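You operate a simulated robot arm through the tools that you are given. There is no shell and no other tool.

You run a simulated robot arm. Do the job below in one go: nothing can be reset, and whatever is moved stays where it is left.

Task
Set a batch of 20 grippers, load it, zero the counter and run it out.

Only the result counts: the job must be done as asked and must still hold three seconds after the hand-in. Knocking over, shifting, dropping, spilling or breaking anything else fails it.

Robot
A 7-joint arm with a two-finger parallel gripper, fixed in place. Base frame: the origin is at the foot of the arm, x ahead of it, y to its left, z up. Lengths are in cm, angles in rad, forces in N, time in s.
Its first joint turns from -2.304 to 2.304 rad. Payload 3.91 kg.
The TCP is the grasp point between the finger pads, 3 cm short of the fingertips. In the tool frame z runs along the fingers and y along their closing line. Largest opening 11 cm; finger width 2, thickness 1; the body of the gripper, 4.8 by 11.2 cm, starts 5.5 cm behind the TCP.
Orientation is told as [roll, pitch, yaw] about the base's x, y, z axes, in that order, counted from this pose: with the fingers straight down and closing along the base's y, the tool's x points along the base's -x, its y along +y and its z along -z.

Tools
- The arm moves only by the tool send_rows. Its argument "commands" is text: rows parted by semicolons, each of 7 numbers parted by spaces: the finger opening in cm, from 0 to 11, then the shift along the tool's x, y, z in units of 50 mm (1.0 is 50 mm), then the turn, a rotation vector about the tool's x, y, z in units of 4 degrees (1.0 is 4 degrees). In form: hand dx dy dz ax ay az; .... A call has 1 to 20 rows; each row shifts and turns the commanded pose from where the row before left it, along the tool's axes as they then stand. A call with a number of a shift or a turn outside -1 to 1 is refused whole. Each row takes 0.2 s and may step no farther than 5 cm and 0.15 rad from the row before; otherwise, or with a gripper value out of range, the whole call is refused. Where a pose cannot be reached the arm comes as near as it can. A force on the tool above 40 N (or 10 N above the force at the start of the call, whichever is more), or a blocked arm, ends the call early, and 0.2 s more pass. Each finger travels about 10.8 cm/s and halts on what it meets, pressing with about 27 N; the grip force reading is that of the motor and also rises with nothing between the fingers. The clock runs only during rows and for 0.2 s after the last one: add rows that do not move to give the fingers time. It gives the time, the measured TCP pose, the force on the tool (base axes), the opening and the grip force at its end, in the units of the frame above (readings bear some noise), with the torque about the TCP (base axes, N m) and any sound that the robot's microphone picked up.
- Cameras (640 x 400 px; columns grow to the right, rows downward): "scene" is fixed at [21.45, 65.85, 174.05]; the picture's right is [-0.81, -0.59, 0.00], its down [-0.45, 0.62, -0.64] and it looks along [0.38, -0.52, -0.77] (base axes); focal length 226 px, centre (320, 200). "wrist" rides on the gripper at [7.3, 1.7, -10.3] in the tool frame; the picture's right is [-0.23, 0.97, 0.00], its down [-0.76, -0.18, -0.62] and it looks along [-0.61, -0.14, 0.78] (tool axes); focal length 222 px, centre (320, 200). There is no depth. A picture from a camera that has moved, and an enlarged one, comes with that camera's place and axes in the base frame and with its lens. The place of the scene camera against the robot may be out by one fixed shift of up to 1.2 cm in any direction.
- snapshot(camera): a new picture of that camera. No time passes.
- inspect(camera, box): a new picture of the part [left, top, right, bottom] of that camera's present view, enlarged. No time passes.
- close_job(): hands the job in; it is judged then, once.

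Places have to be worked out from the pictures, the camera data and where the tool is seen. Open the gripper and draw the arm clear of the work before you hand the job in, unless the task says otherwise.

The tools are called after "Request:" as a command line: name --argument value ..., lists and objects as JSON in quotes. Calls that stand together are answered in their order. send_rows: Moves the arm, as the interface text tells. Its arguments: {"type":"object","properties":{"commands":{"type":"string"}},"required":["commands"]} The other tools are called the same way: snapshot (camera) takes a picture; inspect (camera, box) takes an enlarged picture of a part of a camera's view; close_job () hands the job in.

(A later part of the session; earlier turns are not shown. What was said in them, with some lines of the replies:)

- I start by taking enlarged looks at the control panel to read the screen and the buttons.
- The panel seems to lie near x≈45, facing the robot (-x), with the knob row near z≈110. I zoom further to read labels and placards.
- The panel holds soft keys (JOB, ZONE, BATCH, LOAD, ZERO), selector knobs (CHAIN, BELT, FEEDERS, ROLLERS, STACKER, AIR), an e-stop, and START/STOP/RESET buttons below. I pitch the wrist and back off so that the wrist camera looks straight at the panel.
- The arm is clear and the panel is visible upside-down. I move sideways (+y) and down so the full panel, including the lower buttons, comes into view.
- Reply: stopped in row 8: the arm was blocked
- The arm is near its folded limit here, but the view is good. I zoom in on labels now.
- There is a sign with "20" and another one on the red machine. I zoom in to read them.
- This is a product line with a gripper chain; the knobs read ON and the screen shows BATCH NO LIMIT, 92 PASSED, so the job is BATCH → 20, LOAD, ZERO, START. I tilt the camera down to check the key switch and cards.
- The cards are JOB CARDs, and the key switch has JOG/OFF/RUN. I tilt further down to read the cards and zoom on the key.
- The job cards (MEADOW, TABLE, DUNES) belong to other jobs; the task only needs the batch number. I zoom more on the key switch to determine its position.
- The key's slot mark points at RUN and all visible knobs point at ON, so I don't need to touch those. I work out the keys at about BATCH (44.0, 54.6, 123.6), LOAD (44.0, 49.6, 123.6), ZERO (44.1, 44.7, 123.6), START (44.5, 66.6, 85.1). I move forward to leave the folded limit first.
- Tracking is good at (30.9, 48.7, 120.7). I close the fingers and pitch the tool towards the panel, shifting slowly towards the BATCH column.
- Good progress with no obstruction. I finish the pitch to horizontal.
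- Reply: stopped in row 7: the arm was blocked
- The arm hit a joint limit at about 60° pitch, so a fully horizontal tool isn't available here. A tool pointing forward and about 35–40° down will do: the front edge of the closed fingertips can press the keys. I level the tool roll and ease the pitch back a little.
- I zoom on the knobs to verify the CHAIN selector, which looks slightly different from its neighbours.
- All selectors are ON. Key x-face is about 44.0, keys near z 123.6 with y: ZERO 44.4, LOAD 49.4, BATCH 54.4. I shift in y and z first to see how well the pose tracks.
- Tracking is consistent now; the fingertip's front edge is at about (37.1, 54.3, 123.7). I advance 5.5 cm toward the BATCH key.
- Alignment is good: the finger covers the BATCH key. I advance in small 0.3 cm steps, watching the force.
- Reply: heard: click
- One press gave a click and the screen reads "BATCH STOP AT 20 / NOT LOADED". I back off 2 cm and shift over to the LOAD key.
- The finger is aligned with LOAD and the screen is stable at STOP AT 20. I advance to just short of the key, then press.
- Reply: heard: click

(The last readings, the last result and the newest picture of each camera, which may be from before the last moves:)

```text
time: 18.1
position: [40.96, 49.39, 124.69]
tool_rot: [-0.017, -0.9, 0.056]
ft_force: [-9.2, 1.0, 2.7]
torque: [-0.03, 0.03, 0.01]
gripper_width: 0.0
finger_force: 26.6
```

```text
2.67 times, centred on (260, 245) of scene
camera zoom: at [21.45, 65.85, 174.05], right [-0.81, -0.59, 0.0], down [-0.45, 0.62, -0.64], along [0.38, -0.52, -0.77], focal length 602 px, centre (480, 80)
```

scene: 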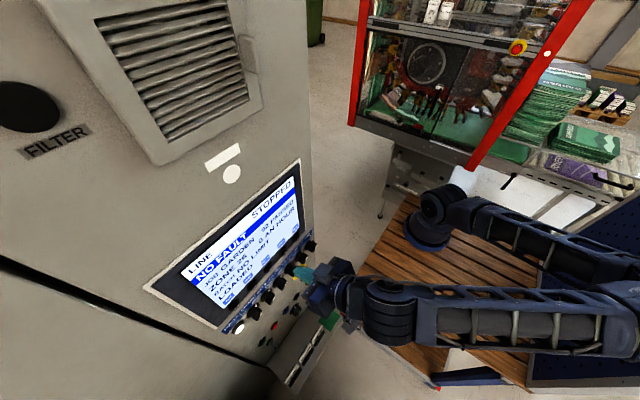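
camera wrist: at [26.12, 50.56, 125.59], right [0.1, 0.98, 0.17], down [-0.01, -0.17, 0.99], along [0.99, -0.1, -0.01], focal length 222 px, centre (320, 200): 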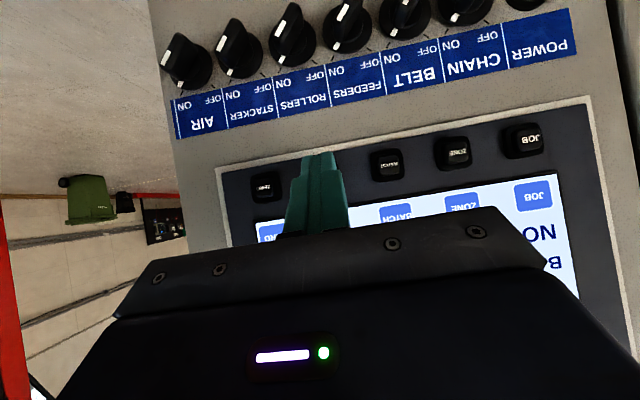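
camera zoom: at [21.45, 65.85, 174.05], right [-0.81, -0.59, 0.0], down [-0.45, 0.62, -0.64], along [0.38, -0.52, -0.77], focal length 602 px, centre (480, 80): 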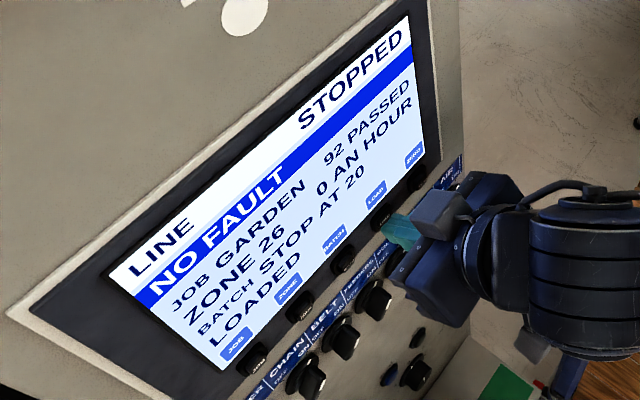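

Screen now shows STOP AT 20 and LOADED. I back off and shift over to the ZERO key.

Request:
send_rows --commands "0 0.13 0.009 -0.165 0 0 0;0 0.13 0.009 -0.165 0 0 0;0 0.0175 -0.494 -0.0137 0 0 0;0 0.0175 -0.494 -0.0137 0 0 0;0 0 0 0 0 0 0"

Request:
snapshot --camera "wrist"

```text
time: 19.3
position: [38.91, 44.43, 124.67]
tool_rot: [-0.018, -0.899, 0.057]
ft_force: [0.4, 0.1, 1.3]
torque: [0.01, 0.01, -0.01]
gripper_width: 0.0
finger_force: 26.8
```

```text
taken
camera wrist: at [26.14, 45.46, 125.51], right [0.1, 0.98, 0.17], down [-0.01, -0.17, 0.99], along [0.99, -0.1, -0.01], focal length 222 px, centre (320, 200)
```

wrist: 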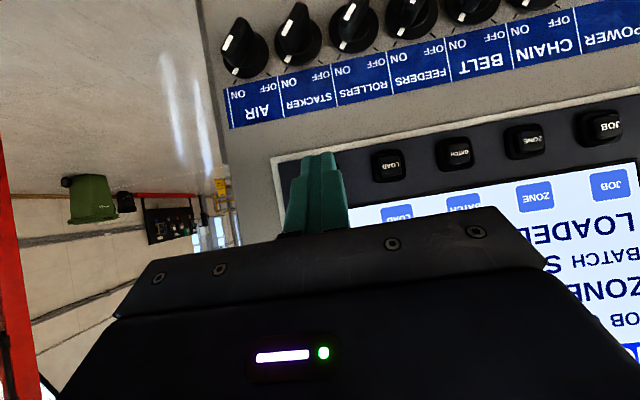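

The finger covers the ZERO position (LOAD is 60 px to its right as expected). I press in the same way.

Request:
send_rows --commands "0 -0.108 -0.008 0.137 0 0 0;0 -0.108 -0.008 0.137 0 0 0;0 0 0 0 0 0 0"

Request:
inspect --camera "scene" --box '[170, 170, 350, 320]'

```text
time: 20.1
position: [40.68, 44.38, 124.68]
tool_rot: [-0.016, -0.901, 0.054]
ft_force: [-2.0, -0.3, -0.1]
torque: [-0.01, 0.02, -0.05]
gripper_width: 0.0
finger_force: 26.6
heard: click
```

```text
2.67 times, centred on (260, 245) of scene
camera zoom: at [21.45, 65.85, 174.05], right [-0.81, -0.59, 0.0], down [-0.45, 0.62, -0.64], along [0.38, -0.52, -0.77], focal length 602 px, centre (480, 80)
```

zoom: 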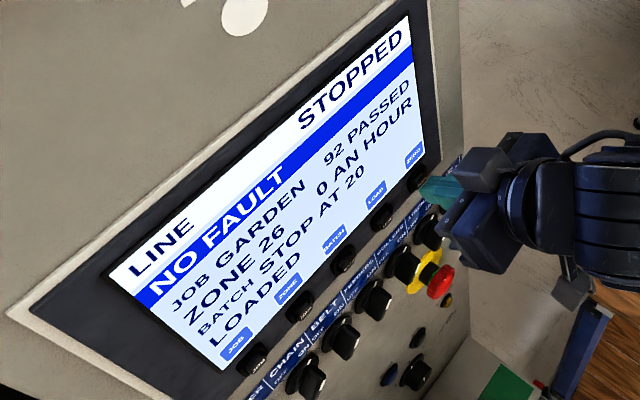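

A click was heard but the counter still reads 92; ZERO may need holding. I keep pressing a touch deeper for a couple of seconds and look again.

Request:
send_rows --commands "0 -0.02 -0.001 0.025 0 0 0;0 0 0 0 0 0 0;0 0 0 0 0 0 0;0 0 0 0 0 0 0;0 0 0 0 0 0 0;0 0 0 0 0 0 0"

Request:
inspect --camera "scene" --box '[170, 170, 350, 320]'

```text
time: 21.5
position: [40.88, 44.32, 124.69]
tool_rot: [-0.016, -0.9, 0.054]
ft_force: [-3.1, 0.8, -1.1]
torque: [0.04, 0.05, 0.02]
gripper_width: 0.0
finger_force: 27.2
```

```text
2.67 times, centred on (260, 245) of scene
camera zoom: at [21.45, 65.85, 174.05], right [-0.81, -0.59, 0.0], down [-0.45, 0.62, -0.64], along [0.38, -0.52, -0.77], focal length 602 px, centre (480, 80)
```

zoom: 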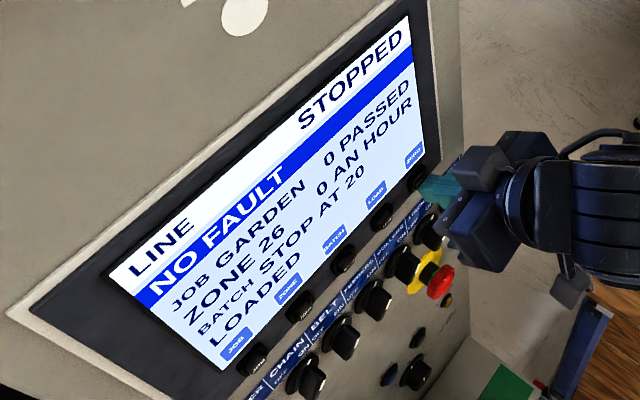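

The counter now reads 0 PASSED, LOADED, STOP AT 20. I release ZERO, back off 3 cm and slide sideways in front of the START column.

Request:
send_rows --commands "0 0.186 0.013 -0.235 0 0 0;0 0.186 0.013 -0.235 0 0 0;0 -0.026 0.733 0.02 0 0 0;0 -0.026 0.733 0.02 0 0 0;0 -0.026 0.733 0.02 0 0 0;0 -0.026 0.733 0.02 0 0 0;0 -0.026 0.733 0.02 0 0 0;0 -0.026 0.733 0.02 0 0 0;0 0 0 0 0 0 0"

Request:
snapshot --camera "wrist"

Request:
snapshot --camera "scene"

```text
time: 23.5
position: [37.79, 66.33, 124.68]
tool_rot: [-0.016, -0.901, 0.054]
ft_force: [0.0, -0.5, 0.3]
torque: [0.04, -0.01, -0.02]
gripper_width: 0.0
finger_force: 26.9
```

```text
taken
camera wrist: at [25.06, 67.52, 125.39], right [0.1, 0.98, 0.17], down [-0.01, -0.17, 0.99], along [0.99, -0.1, -0.01], focal length 222 px, centre (320, 200)
```

wrist: 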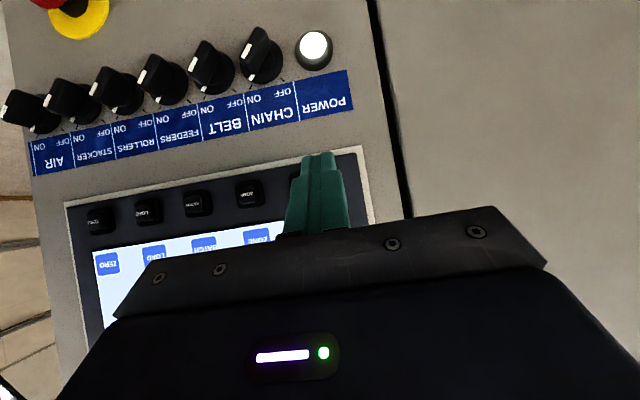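

```text
taken
```

scene: 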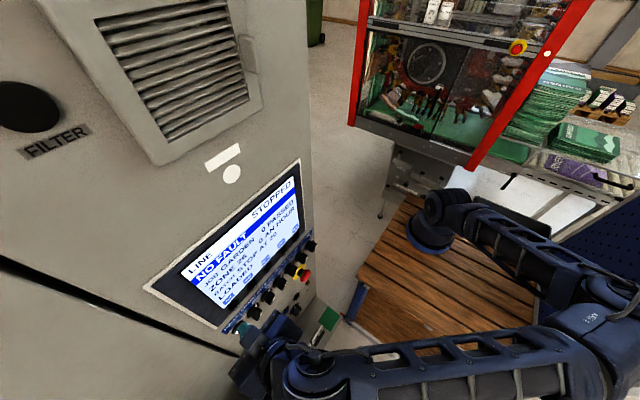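

The wrist is clear of the knobs. I go down 30 cm in front of the panel, keeping a gap, to get a view of the START button.

Request:
send_rows --commands "0 0.635 0.011 0.407 0 0 0;0 0.635 0.011 0.407 0 0 0;0 0.635 0.011 0.407 0 0 0;0 0.635 0.011 0.407 0 0 0;0 0.635 0.011 0.407 0 0 0;0 0.635 0.011 0.407 0 0 0;0 0.635 0.011 0.407 0 0 0;0 0.635 0.011 0.407 0 0 0;0 0 0 0 0 0 0"

Request:
snapshot --camera "wrist"

Request:
snapshot --camera "scene"

```text
time: 25.5
position: [34.55, 66.48, 94.8]
tool_rot: [-0.017, -0.901, 0.054]
ft_force: [0.4, 0.1, 0.2]
torque: [-0.01, 0.03, -0.02]
gripper_width: 0.01
finger_force: 26.8
```

```text
taken
camera wrist: at [21.8, 67.58, 95.47], right [0.1, 0.98, 0.17], down [-0.01, -0.17, 0.99], along [0.99, -0.1, -0.01], focal length 222 px, centre (320, 200)
```

wrist: 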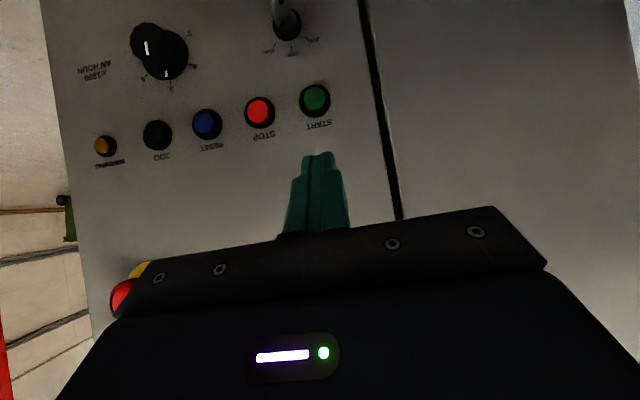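

```text
taken
```

scene: 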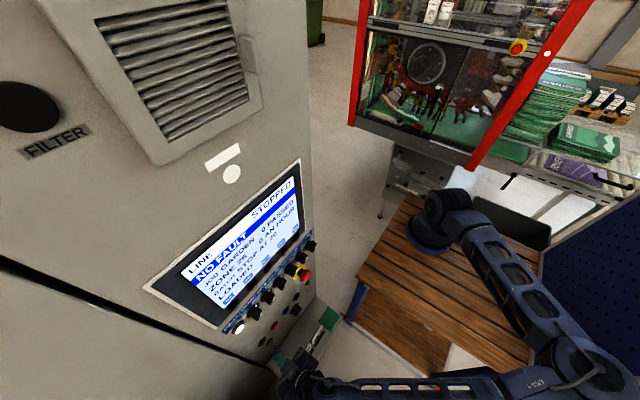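

START is at about (44, 66.6, 85.2) from this view. I double-check the key position and the buttons up close.

Request:
inspect --camera "wrist" --box '[240, 0, 350, 70]'

Request:
inspect --camera "wrist" --box '[80, 0, 360, 175]'

```text
5.71 times, centred on (295, 35) of wrist
camera zoom: at [21.8, 67.58, 95.47], right [0.1, 0.98, 0.17], down [-0.01, -0.17, 0.99], along [0.99, -0.1, -0.01], focal length 1269 px, centre (463, 1143)
```

zoom: 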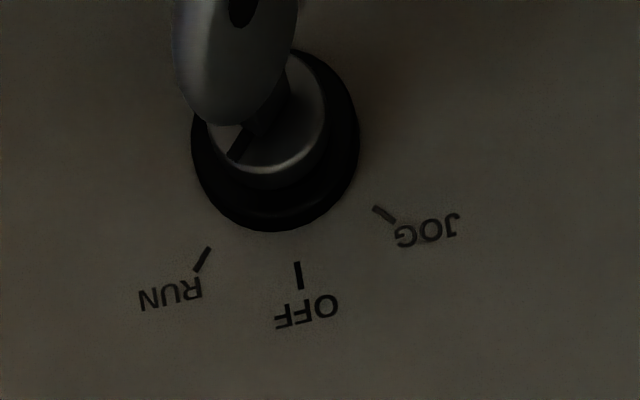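

```text
2.29 times, centred on (220, 88) of wrist
camera zoom: at [21.8, 67.58, 95.47], right [0.1, 0.98, 0.17], down [-0.01, -0.17, 0.99], along [0.99, -0.1, -0.01], focal length 508 px, centre (549, 457)
```

zoom: 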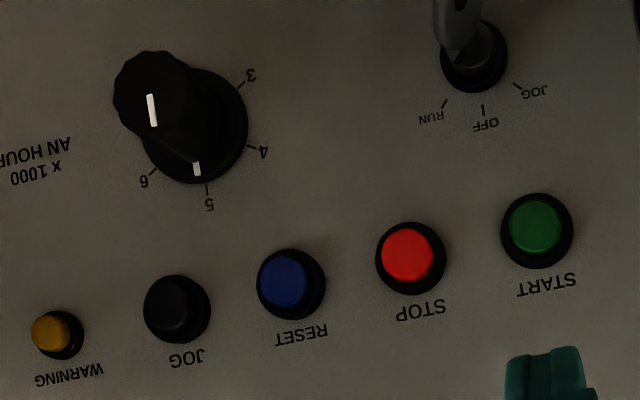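

The key slot clearly points to RUN. I descend to START height, with a ~4 cm gap to the panel.

Request:
send_rows --commands "0 0.364 0 0.459 0 0 0;0 0.364 0 0.459 0 0 0;0 0.364 0 0.459 0 0 0;0 0 0 0 0 0 0"

Request:
snapshot --camera "wrist"

```text
time: 26.5
position: [36.64, 66.35, 86.1]
tool_rot: [-0.015, -0.899, 0.056]
ft_force: [0.0, -0.3, -0.1]
torque: [0.01, -0.02, -0.02]
gripper_width: 0.0
finger_force: 27.0
```

```text
taken
camera wrist: at [23.98, 67.53, 86.9], right [0.1, 0.98, 0.17], down [-0.01, -0.17, 0.99], along [0.99, -0.1, -0.01], focal length 222 px, centre (320, 200)
```

wrist: 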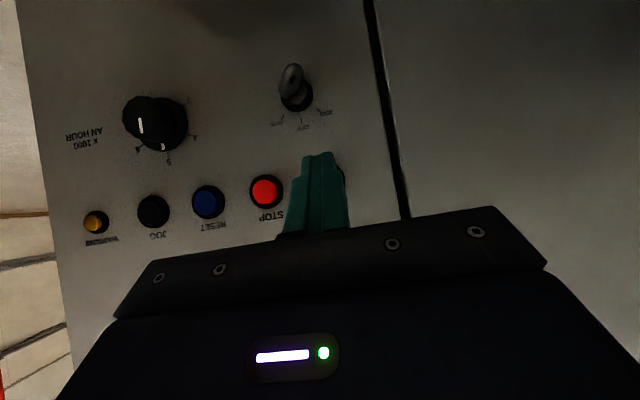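

The finger lines up with START. I advance 3 cm and then go in small steps.

Request:
send_rows --commands "0 -0.186 -0.012 0.235 0 0 0;0 -0.186 -0.012 0.235 0 0 0;0 0 0 0 0 0 0"

Request:
send_rows --commands "0 -0.037 -0.003 0.047 0 0 0;0 -0.037 -0.003 0.047 0 0 0;0 0 0 0 0 0 0"

Request:
inspect --camera "scene" --box '[170, 170, 350, 320]'

```text
time: 27.3
position: [39.86, 66.35, 86.33]
tool_rot: [-0.014, -0.899, 0.055]
ft_force: [-0.5, 0.0, 0.3]
torque: [-0.01, 0.01, -0.01]
gripper_width: 0.0
finger_force: 26.9
```

```text
time: 28.1
position: [40.39, 66.32, 86.1]
tool_rot: [-0.016, -0.902, 0.054]
ft_force: [-0.3, -0.6, 0.6]
torque: [0.0, -0.01, 0.01]
gripper_width: 0.01
finger_force: 27.7
```

```text
2.67 times, centred on (260, 245) of scene
camera zoom: at [21.45, 65.85, 174.05], right [-0.81, -0.59, 0.0], down [-0.45, 0.62, -0.64], along [0.38, -0.52, -0.77], focal length 602 px, centre (480, 80)
```

zoom: 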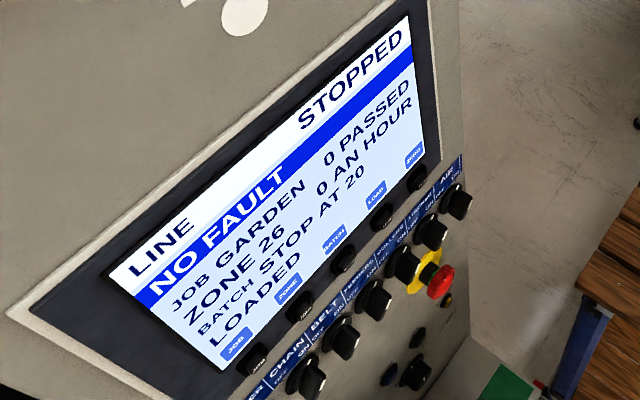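

No contact yet; I keep advancing in 0.3 cm steps.

Request:
send_rows --commands "0 -0.037 -0.003 0.047 0 0 0;0 0 0 0 0 0 0"

Request:
send_rows --commands "0 -0.037 -0.003 0.047 0 0 0;0 0 0 0 0 0 0"

Request:
inspect --camera "scene" --box '[170, 170, 350, 320]'

```text
time: 28.7
position: [40.76, 66.27, 86.21]
tool_rot: [-0.016, -0.899, 0.054]
ft_force: [0.0, 0.1, -0.9]
torque: [0.0, -0.01, -0.02]
gripper_width: 0.0
finger_force: 27.2
```

```text
time: 29.3
position: [40.93, 66.39, 86.18]
tool_rot: [-0.016, -0.901, 0.054]
ft_force: [-0.4, -0.2, -0.2]
torque: [-0.02, -0.01, 0.04]
gripper_width: 0.0
finger_force: 26.7
```

```text
2.67 times, centred on (260, 245) of scene
camera zoom: at [21.45, 65.85, 174.05], right [-0.81, -0.59, 0.0], down [-0.45, 0.62, -0.64], along [0.38, -0.52, -0.77], focal length 602 px, centre (480, 80)
```

zoom: 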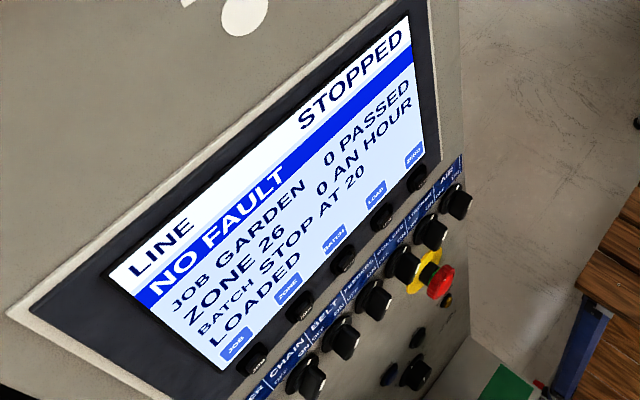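

Still no contact at x = 40.9; I continue stepping.

Request:
send_rows --commands "0 -0.037 -0.003 0.047 0 0 0;0 0 0 0 0 0 0"

Request:
send_rows --commands "0 -0.037 -0.003 0.047 0 0 0;0 0 0 0 0 0 0"

Request:
inspect --camera "scene" --box '[170, 170, 350, 320]'

```text
time: 29.9
position: [41.2, 66.38, 86.03]
tool_rot: [-0.015, -0.904, 0.053]
ft_force: [-0.6, -0.1, -0.5]
torque: [0.0, -0.01, -0.05]
gripper_width: 0.0
finger_force: 27.1
```

```text
time: 30.5
position: [41.58, 66.33, 86.21]
tool_rot: [-0.016, -0.902, 0.055]
ft_force: [-6.8, -0.2, -0.1]
torque: [-0.02, 0.07, 0.0]
gripper_width: 0.0
finger_force: 26.5
heard: click
```

```text
2.67 times, centred on (260, 245) of scene
camera zoom: at [21.45, 65.85, 174.05], right [-0.81, -0.59, 0.0], down [-0.45, 0.62, -0.64], along [0.38, -0.52, -0.77], focal length 602 px, centre (480, 80)
```

zoom: 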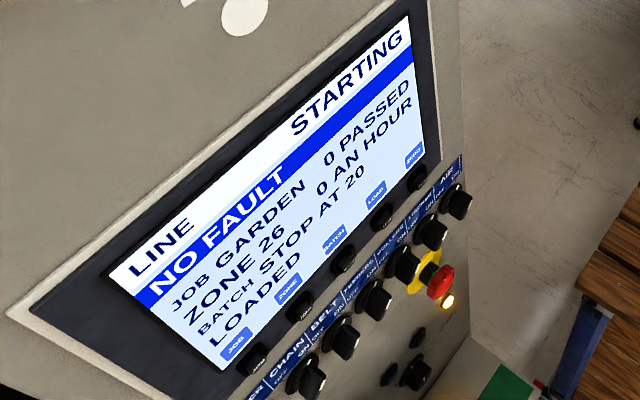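

A click: the screen reads STARTING and the warning lamp is lit. I hold still briefly and look again.

Request:
send_rows --commands "0 0 0 0 0 0 0;0 0 0 0 0 0 0;0 0 0 0 0 0 0;0 0 0 0 0 0 0"

Request:
inspect --camera "scene" --box '[170, 170, 350, 320]'

```text
time: 31.5
position: [41.61, 66.42, 86.08]
tool_rot: [-0.018, -0.902, 0.054]
ft_force: [-7.5, 2.0, -1.8]
torque: [0.04, 0.13, 0.07]
gripper_width: 0.0
finger_force: 26.8
```

```text
2.67 times, centred on (260, 245) of scene
camera zoom: at [21.45, 65.85, 174.05], right [-0.81, -0.59, 0.0], down [-0.45, 0.62, -0.64], along [0.38, -0.52, -0.77], focal length 602 px, centre (480, 80)
```

zoom: 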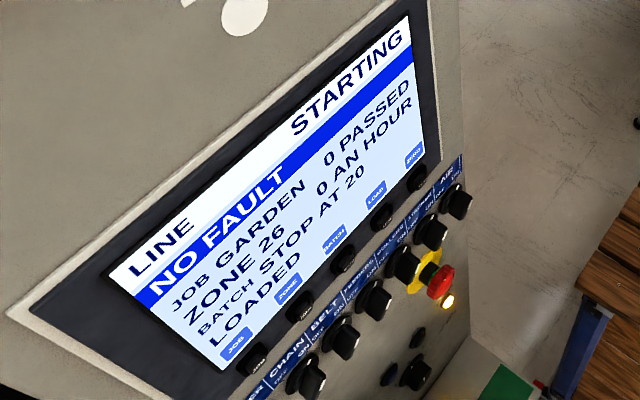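

Still STARTING with the warning lamp on; I keep holding a bit longer.

Request:
send_rows --commands "0 0 0 0 0 0 0;0 0 0 0 0 0 0;0 0 0 0 0 0 0;0 0 0 0 0 0 0;0 0 0 0 0 0 0;0 0 0 0 0 0 0"

Request:
inspect --camera "scene" --box '[170, 170, 350, 320]'

```text
time: 32.9
position: [41.54, 66.39, 86.11]
tool_rot: [-0.016, -0.9, 0.054]
ft_force: [-7.5, 1.3, -1.4]
torque: [0.01, 0.13, 0.05]
gripper_width: 0.01
finger_force: 27.2
```

```text
2.67 times, centred on (260, 245) of scene
camera zoom: at [21.45, 65.85, 174.05], right [-0.81, -0.59, 0.0], down [-0.45, 0.62, -0.64], along [0.38, -0.52, -0.77], focal length 602 px, centre (480, 80)
```

zoom: 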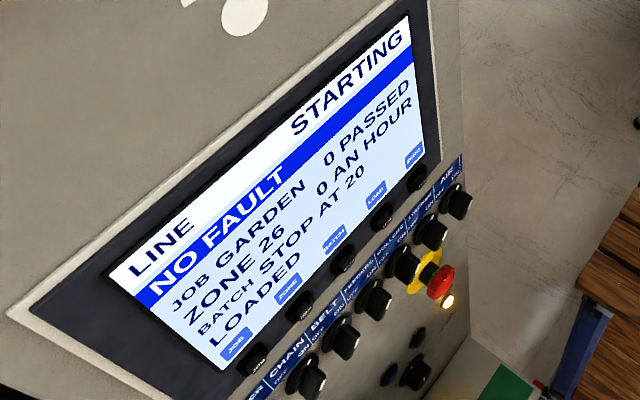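

Still STARTING after about 2.6 s. I continue to hold.

Request:
send_rows --commands "0 0 0 0 0 0 0;0 0 0 0 0 0 0;0 0 0 0 0 0 0;0 0 0 0 0 0 0;0 0 0 0 0 0 0;0 0 0 0 0 0 0"

Request:
inspect --camera "scene" --box '[170, 170, 350, 320]'

```text
time: 34.3
position: [41.57, 66.22, 86.08]
tool_rot: [-0.015, -0.902, 0.053]
ft_force: [-7.8, -0.2, -1.4]
torque: [0.0, 0.12, 0.03]
gripper_width: 0.0
finger_force: 27.3
```

```text
2.67 times, centred on (260, 245) of scene
camera zoom: at [21.45, 65.85, 174.05], right [-0.81, -0.59, 0.0], down [-0.45, 0.62, -0.64], along [0.38, -0.52, -0.77], focal length 602 px, centre (480, 80)
```

zoom: 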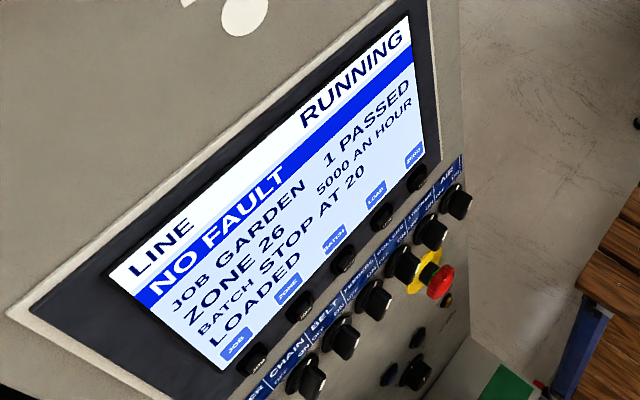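

RUNNING at 5000 an hour, 1 PASSED. I release START, back straight away from the panel, and let it run.

Request:
send_rows --commands "0 0.186 0.013 -0.235 0 0 0;0 0.186 0.013 -0.235 0 0 0;0 0.186 0.013 -0.235 0 0 0;0 0 0 0 0 0 0;0 0 0 0 0 0 0"

Request:
inspect --camera "scene" --box '[170, 170, 350, 320]'

Request:
snapshot --camera "scene"

```text
time: 35.5
position: [36.99, 66.32, 86.24]
tool_rot: [-0.015, -0.899, 0.054]
ft_force: [-0.5, -0.2, 0.8]
torque: [0.0, -0.03, 0.04]
gripper_width: 0.01
finger_force: 27.0
```

```text
2.67 times, centred on (260, 245) of scene
camera zoom: at [21.45, 65.85, 174.05], right [-0.81, -0.59, 0.0], down [-0.45, 0.62, -0.64], along [0.38, -0.52, -0.77], focal length 602 px, centre (480, 80)
```

zoom: 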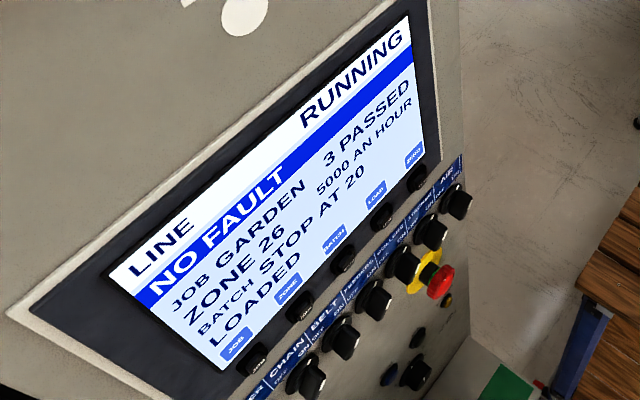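

```text
taken
```

scene: 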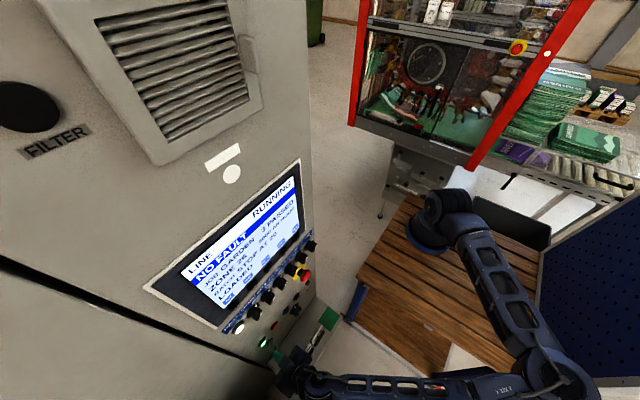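

The line runs normally, 3 passed. I draw back further, open the gripper, and wait for the batch to run.

Request:
send_rows --commands "0 0.248 0.017 -0.313 0 0 0;0 0.248 0.017 -0.313 0 0 0;0 0.248 0.017 -0.313 0 0 0;11 0 0 0 0 0 0;11 0 0 0 0 0 0;11 0 0 0 0 0 0;11 0 0 0 0 0 0;11 0 0 0 0 0 0;11 0 0 0 0 0 0;11 0 0 0 0 0 0;11 0 0 0 0 0 0;11 0 0 0 0 0 0;11 0 0 0 0 0 0;11 0 0 0 0 0 0;11 0 0 0 0 0 0;11 0 0 0 0 0 0;11 0 0 0 0 0 0;11 0 0 0 0 0 0;11 0 0 0 0 0 0;11 0 0 0 0 0 0"

Request:
inspect --camera "scene" --box '[170, 170, 350, 320]'

Request:
snapshot --camera "scene"

```text
time: 39.7
position: [31.14, 66.38, 86.07]
tool_rot: [-0.016, -0.9, 0.054]
ft_force: [-0.6, 0.7, -0.1]
torque: [0.0, -0.02, 0.0]
gripper_width: 11.01
finger_force: 0.1
```

```text
2.67 times, centred on (260, 245) of scene
camera zoom: at [21.45, 65.85, 174.05], right [-0.81, -0.59, 0.0], down [-0.45, 0.62, -0.64], along [0.38, -0.52, -0.77], focal length 602 px, centre (480, 80)
```

zoom: 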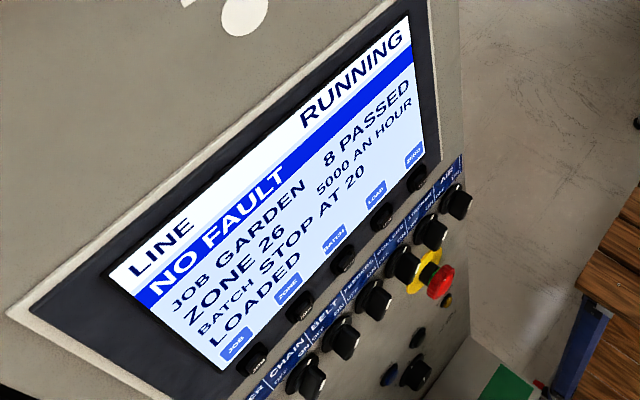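

```text
taken
```

scene: 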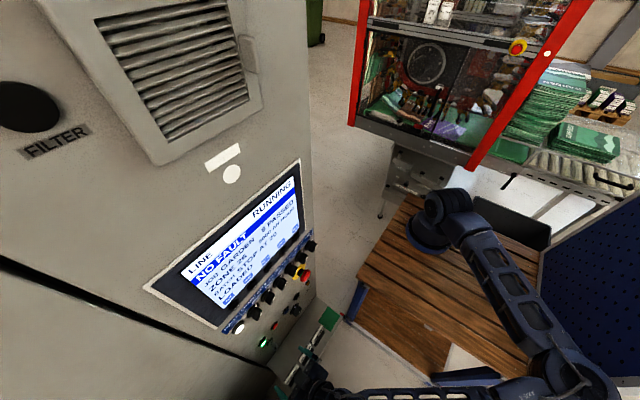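

8 passed, no fault. I wait another four seconds and check.

Request:
send_rows --commands "11 0 0 0 0 0 0;11 0 0 0 0 0 0;11 0 0 0 0 0 0;11 0 0 0 0 0 0;11 0 0 0 0 0 0;11 0 0 0 0 0 0;11 0 0 0 0 0 0;11 0 0 0 0 0 0;11 0 0 0 0 0 0;11 0 0 0 0 0 0;11 0 0 0 0 0 0;11 0 0 0 0 0 0;11 0 0 0 0 0 0;11 0 0 0 0 0 0;11 0 0 0 0 0 0;11 0 0 0 0 0 0;11 0 0 0 0 0 0;11 0 0 0 0 0 0;11 0 0 0 0 0 0;11 0 0 0 0 0 0"

Request:
inspect --camera "scene" --box '[170, 170, 350, 320]'

```text
time: 43.9
position: [31.14, 66.34, 86.11]
tool_rot: [-0.016, -0.9, 0.054]
ft_force: [-0.2, 0.2, -0.7]
torque: [0.01, 0.02, -0.04]
gripper_width: 10.99
finger_force: 0.0
```

```text
2.67 times, centred on (260, 245) of scene
camera zoom: at [21.45, 65.85, 174.05], right [-0.81, -0.59, 0.0], down [-0.45, 0.62, -0.64], along [0.38, -0.52, -0.77], focal length 602 px, centre (480, 80)
```

zoom: 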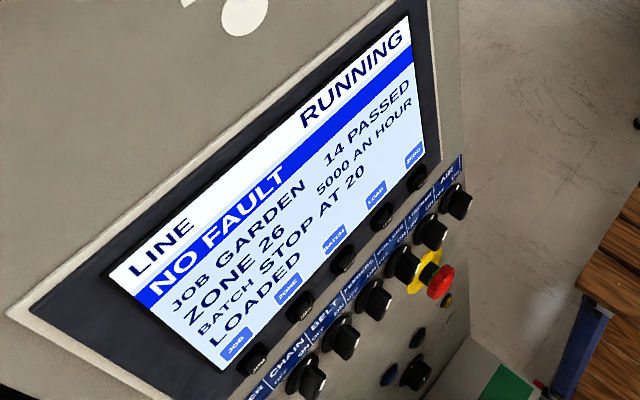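

14 passed, still running without a fault. I wait for the remaining six.

Request:
send_rows --commands "11 0 0 0 0 0 0;11 0 0 0 0 0 0;11 0 0 0 0 0 0;11 0 0 0 0 0 0;11 0 0 0 0 0 0;11 0 0 0 0 0 0;11 0 0 0 0 0 0;11 0 0 0 0 0 0;11 0 0 0 0 0 0;11 0 0 0 0 0 0;11 0 0 0 0 0 0;11 0 0 0 0 0 0;11 0 0 0 0 0 0;11 0 0 0 0 0 0;11 0 0 0 0 0 0;11 0 0 0 0 0 0;11 0 0 0 0 0 0;11 0 0 0 0 0 0;11 0 0 0 0 0 0;11 0 0 0 0 0 0"

Request:
inspect --camera "scene" --box '[170, 170, 350, 320]'

```text
time: 48.1
position: [31.19, 66.19, 86.09]
tool_rot: [-0.016, -0.901, 0.056]
ft_force: [0.6, -0.6, 0.1]
torque: [-0.01, 0.0, 0.0]
gripper_width: 11.01
finger_force: 0.2
```

```text
2.67 times, centred on (260, 245) of scene
camera zoom: at [21.45, 65.85, 174.05], right [-0.81, -0.59, 0.0], down [-0.45, 0.62, -0.64], along [0.38, -0.52, -0.77], focal length 602 px, centre (480, 80)
```

zoom: 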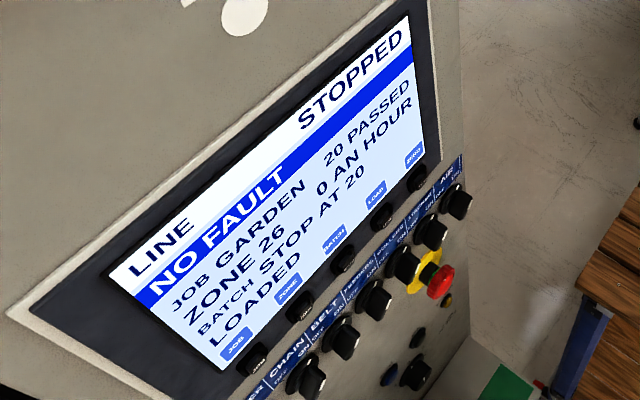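

The line stopped itself: STOPPED, 20 PASSED, NO FAULT, LOADED. I draw the arm a bit further back and take a final look.

Request:
send_rows --commands "11 -0.357 0.005 -0.623 0 0 0;11 -0.357 0.005 -0.623 0 0 0;11 -0.357 0.005 -0.623 0 0 0;11 0 0 0 0 0 0;11 0 0 0 0 0 0"

Request:
snapshot --camera "scene"

Request:
inspect --camera "scene" --box '[170, 170, 350, 320]'

Request:
snapshot --camera "wrist"

```text
time: 49.3
position: [28.29, 66.77, 95.56]
tool_rot: [-0.03, -0.902, 0.052]
ft_force: [0.5, 0.9, -0.1]
torque: [0.0, -0.04, 0.01]
gripper_width: 11.02
finger_force: 0.0
```

```text
taken
```

scene: 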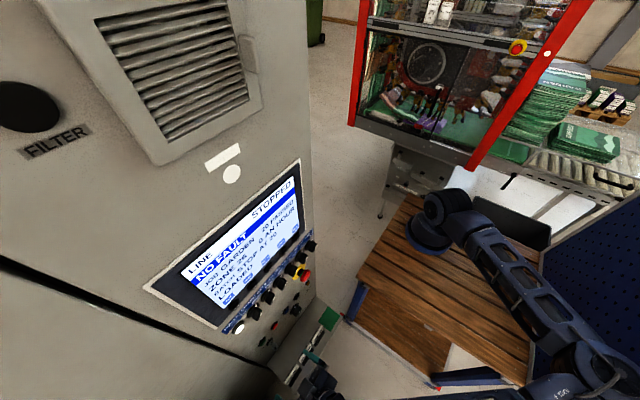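

```text
2.67 times, centred on (260, 245) of scene
camera zoom: at [21.45, 65.85, 174.05], right [-0.81, -0.59, 0.0], down [-0.45, 0.62, -0.64], along [0.38, -0.52, -0.77], focal length 602 px, centre (480, 80)
```

zoom: 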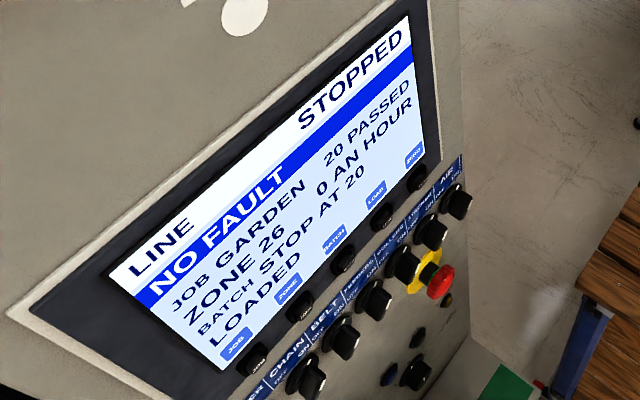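

```text
taken
camera wrist: at [15.63, 68.15, 96.41], right [0.12, 0.98, 0.16], down [-0.01, -0.16, 0.99], along [0.99, -0.12, -0.01], focal length 222 px, centre (320, 200)
```

wrist: 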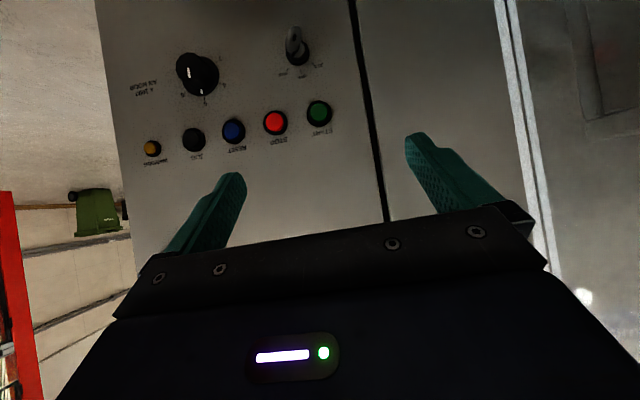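

The screen shows LINE STOPPED, NO FAULT, 20 PASSED, BATCH STOP AT 20, LOADED; the gripper is open and clear of the panel. I hand the job in.

Request:
close_job

```text
The job is handed in.
```

The batch of 20 has run out, and I've handed the job in. The line stopped by itself, and the screen reads STOPPED, NO FAULT, 20 PASSED, BATCH STOP AT 20, LOADED.

- **Batch:** one press of BATCH changed it from NO LIMIT to STOP AT 20. I left the job on GARDEN, zone 26, and did not touch the job cards.
- **Load:** pressing LOAD changed the screen from NOT LOADED back to LOADED.
- **Counter:** ZERO had to be held for about a second before 92 PASSED went to 0.
- **Run:** START had to be held for about three seconds while the warning lamp was lit. The line then ran at 5000 an hour until it reached 20.

The selectors and key were already at ON and RUN, so I left them alone. The gripper is open and the arm is drawn back clear of the panel.
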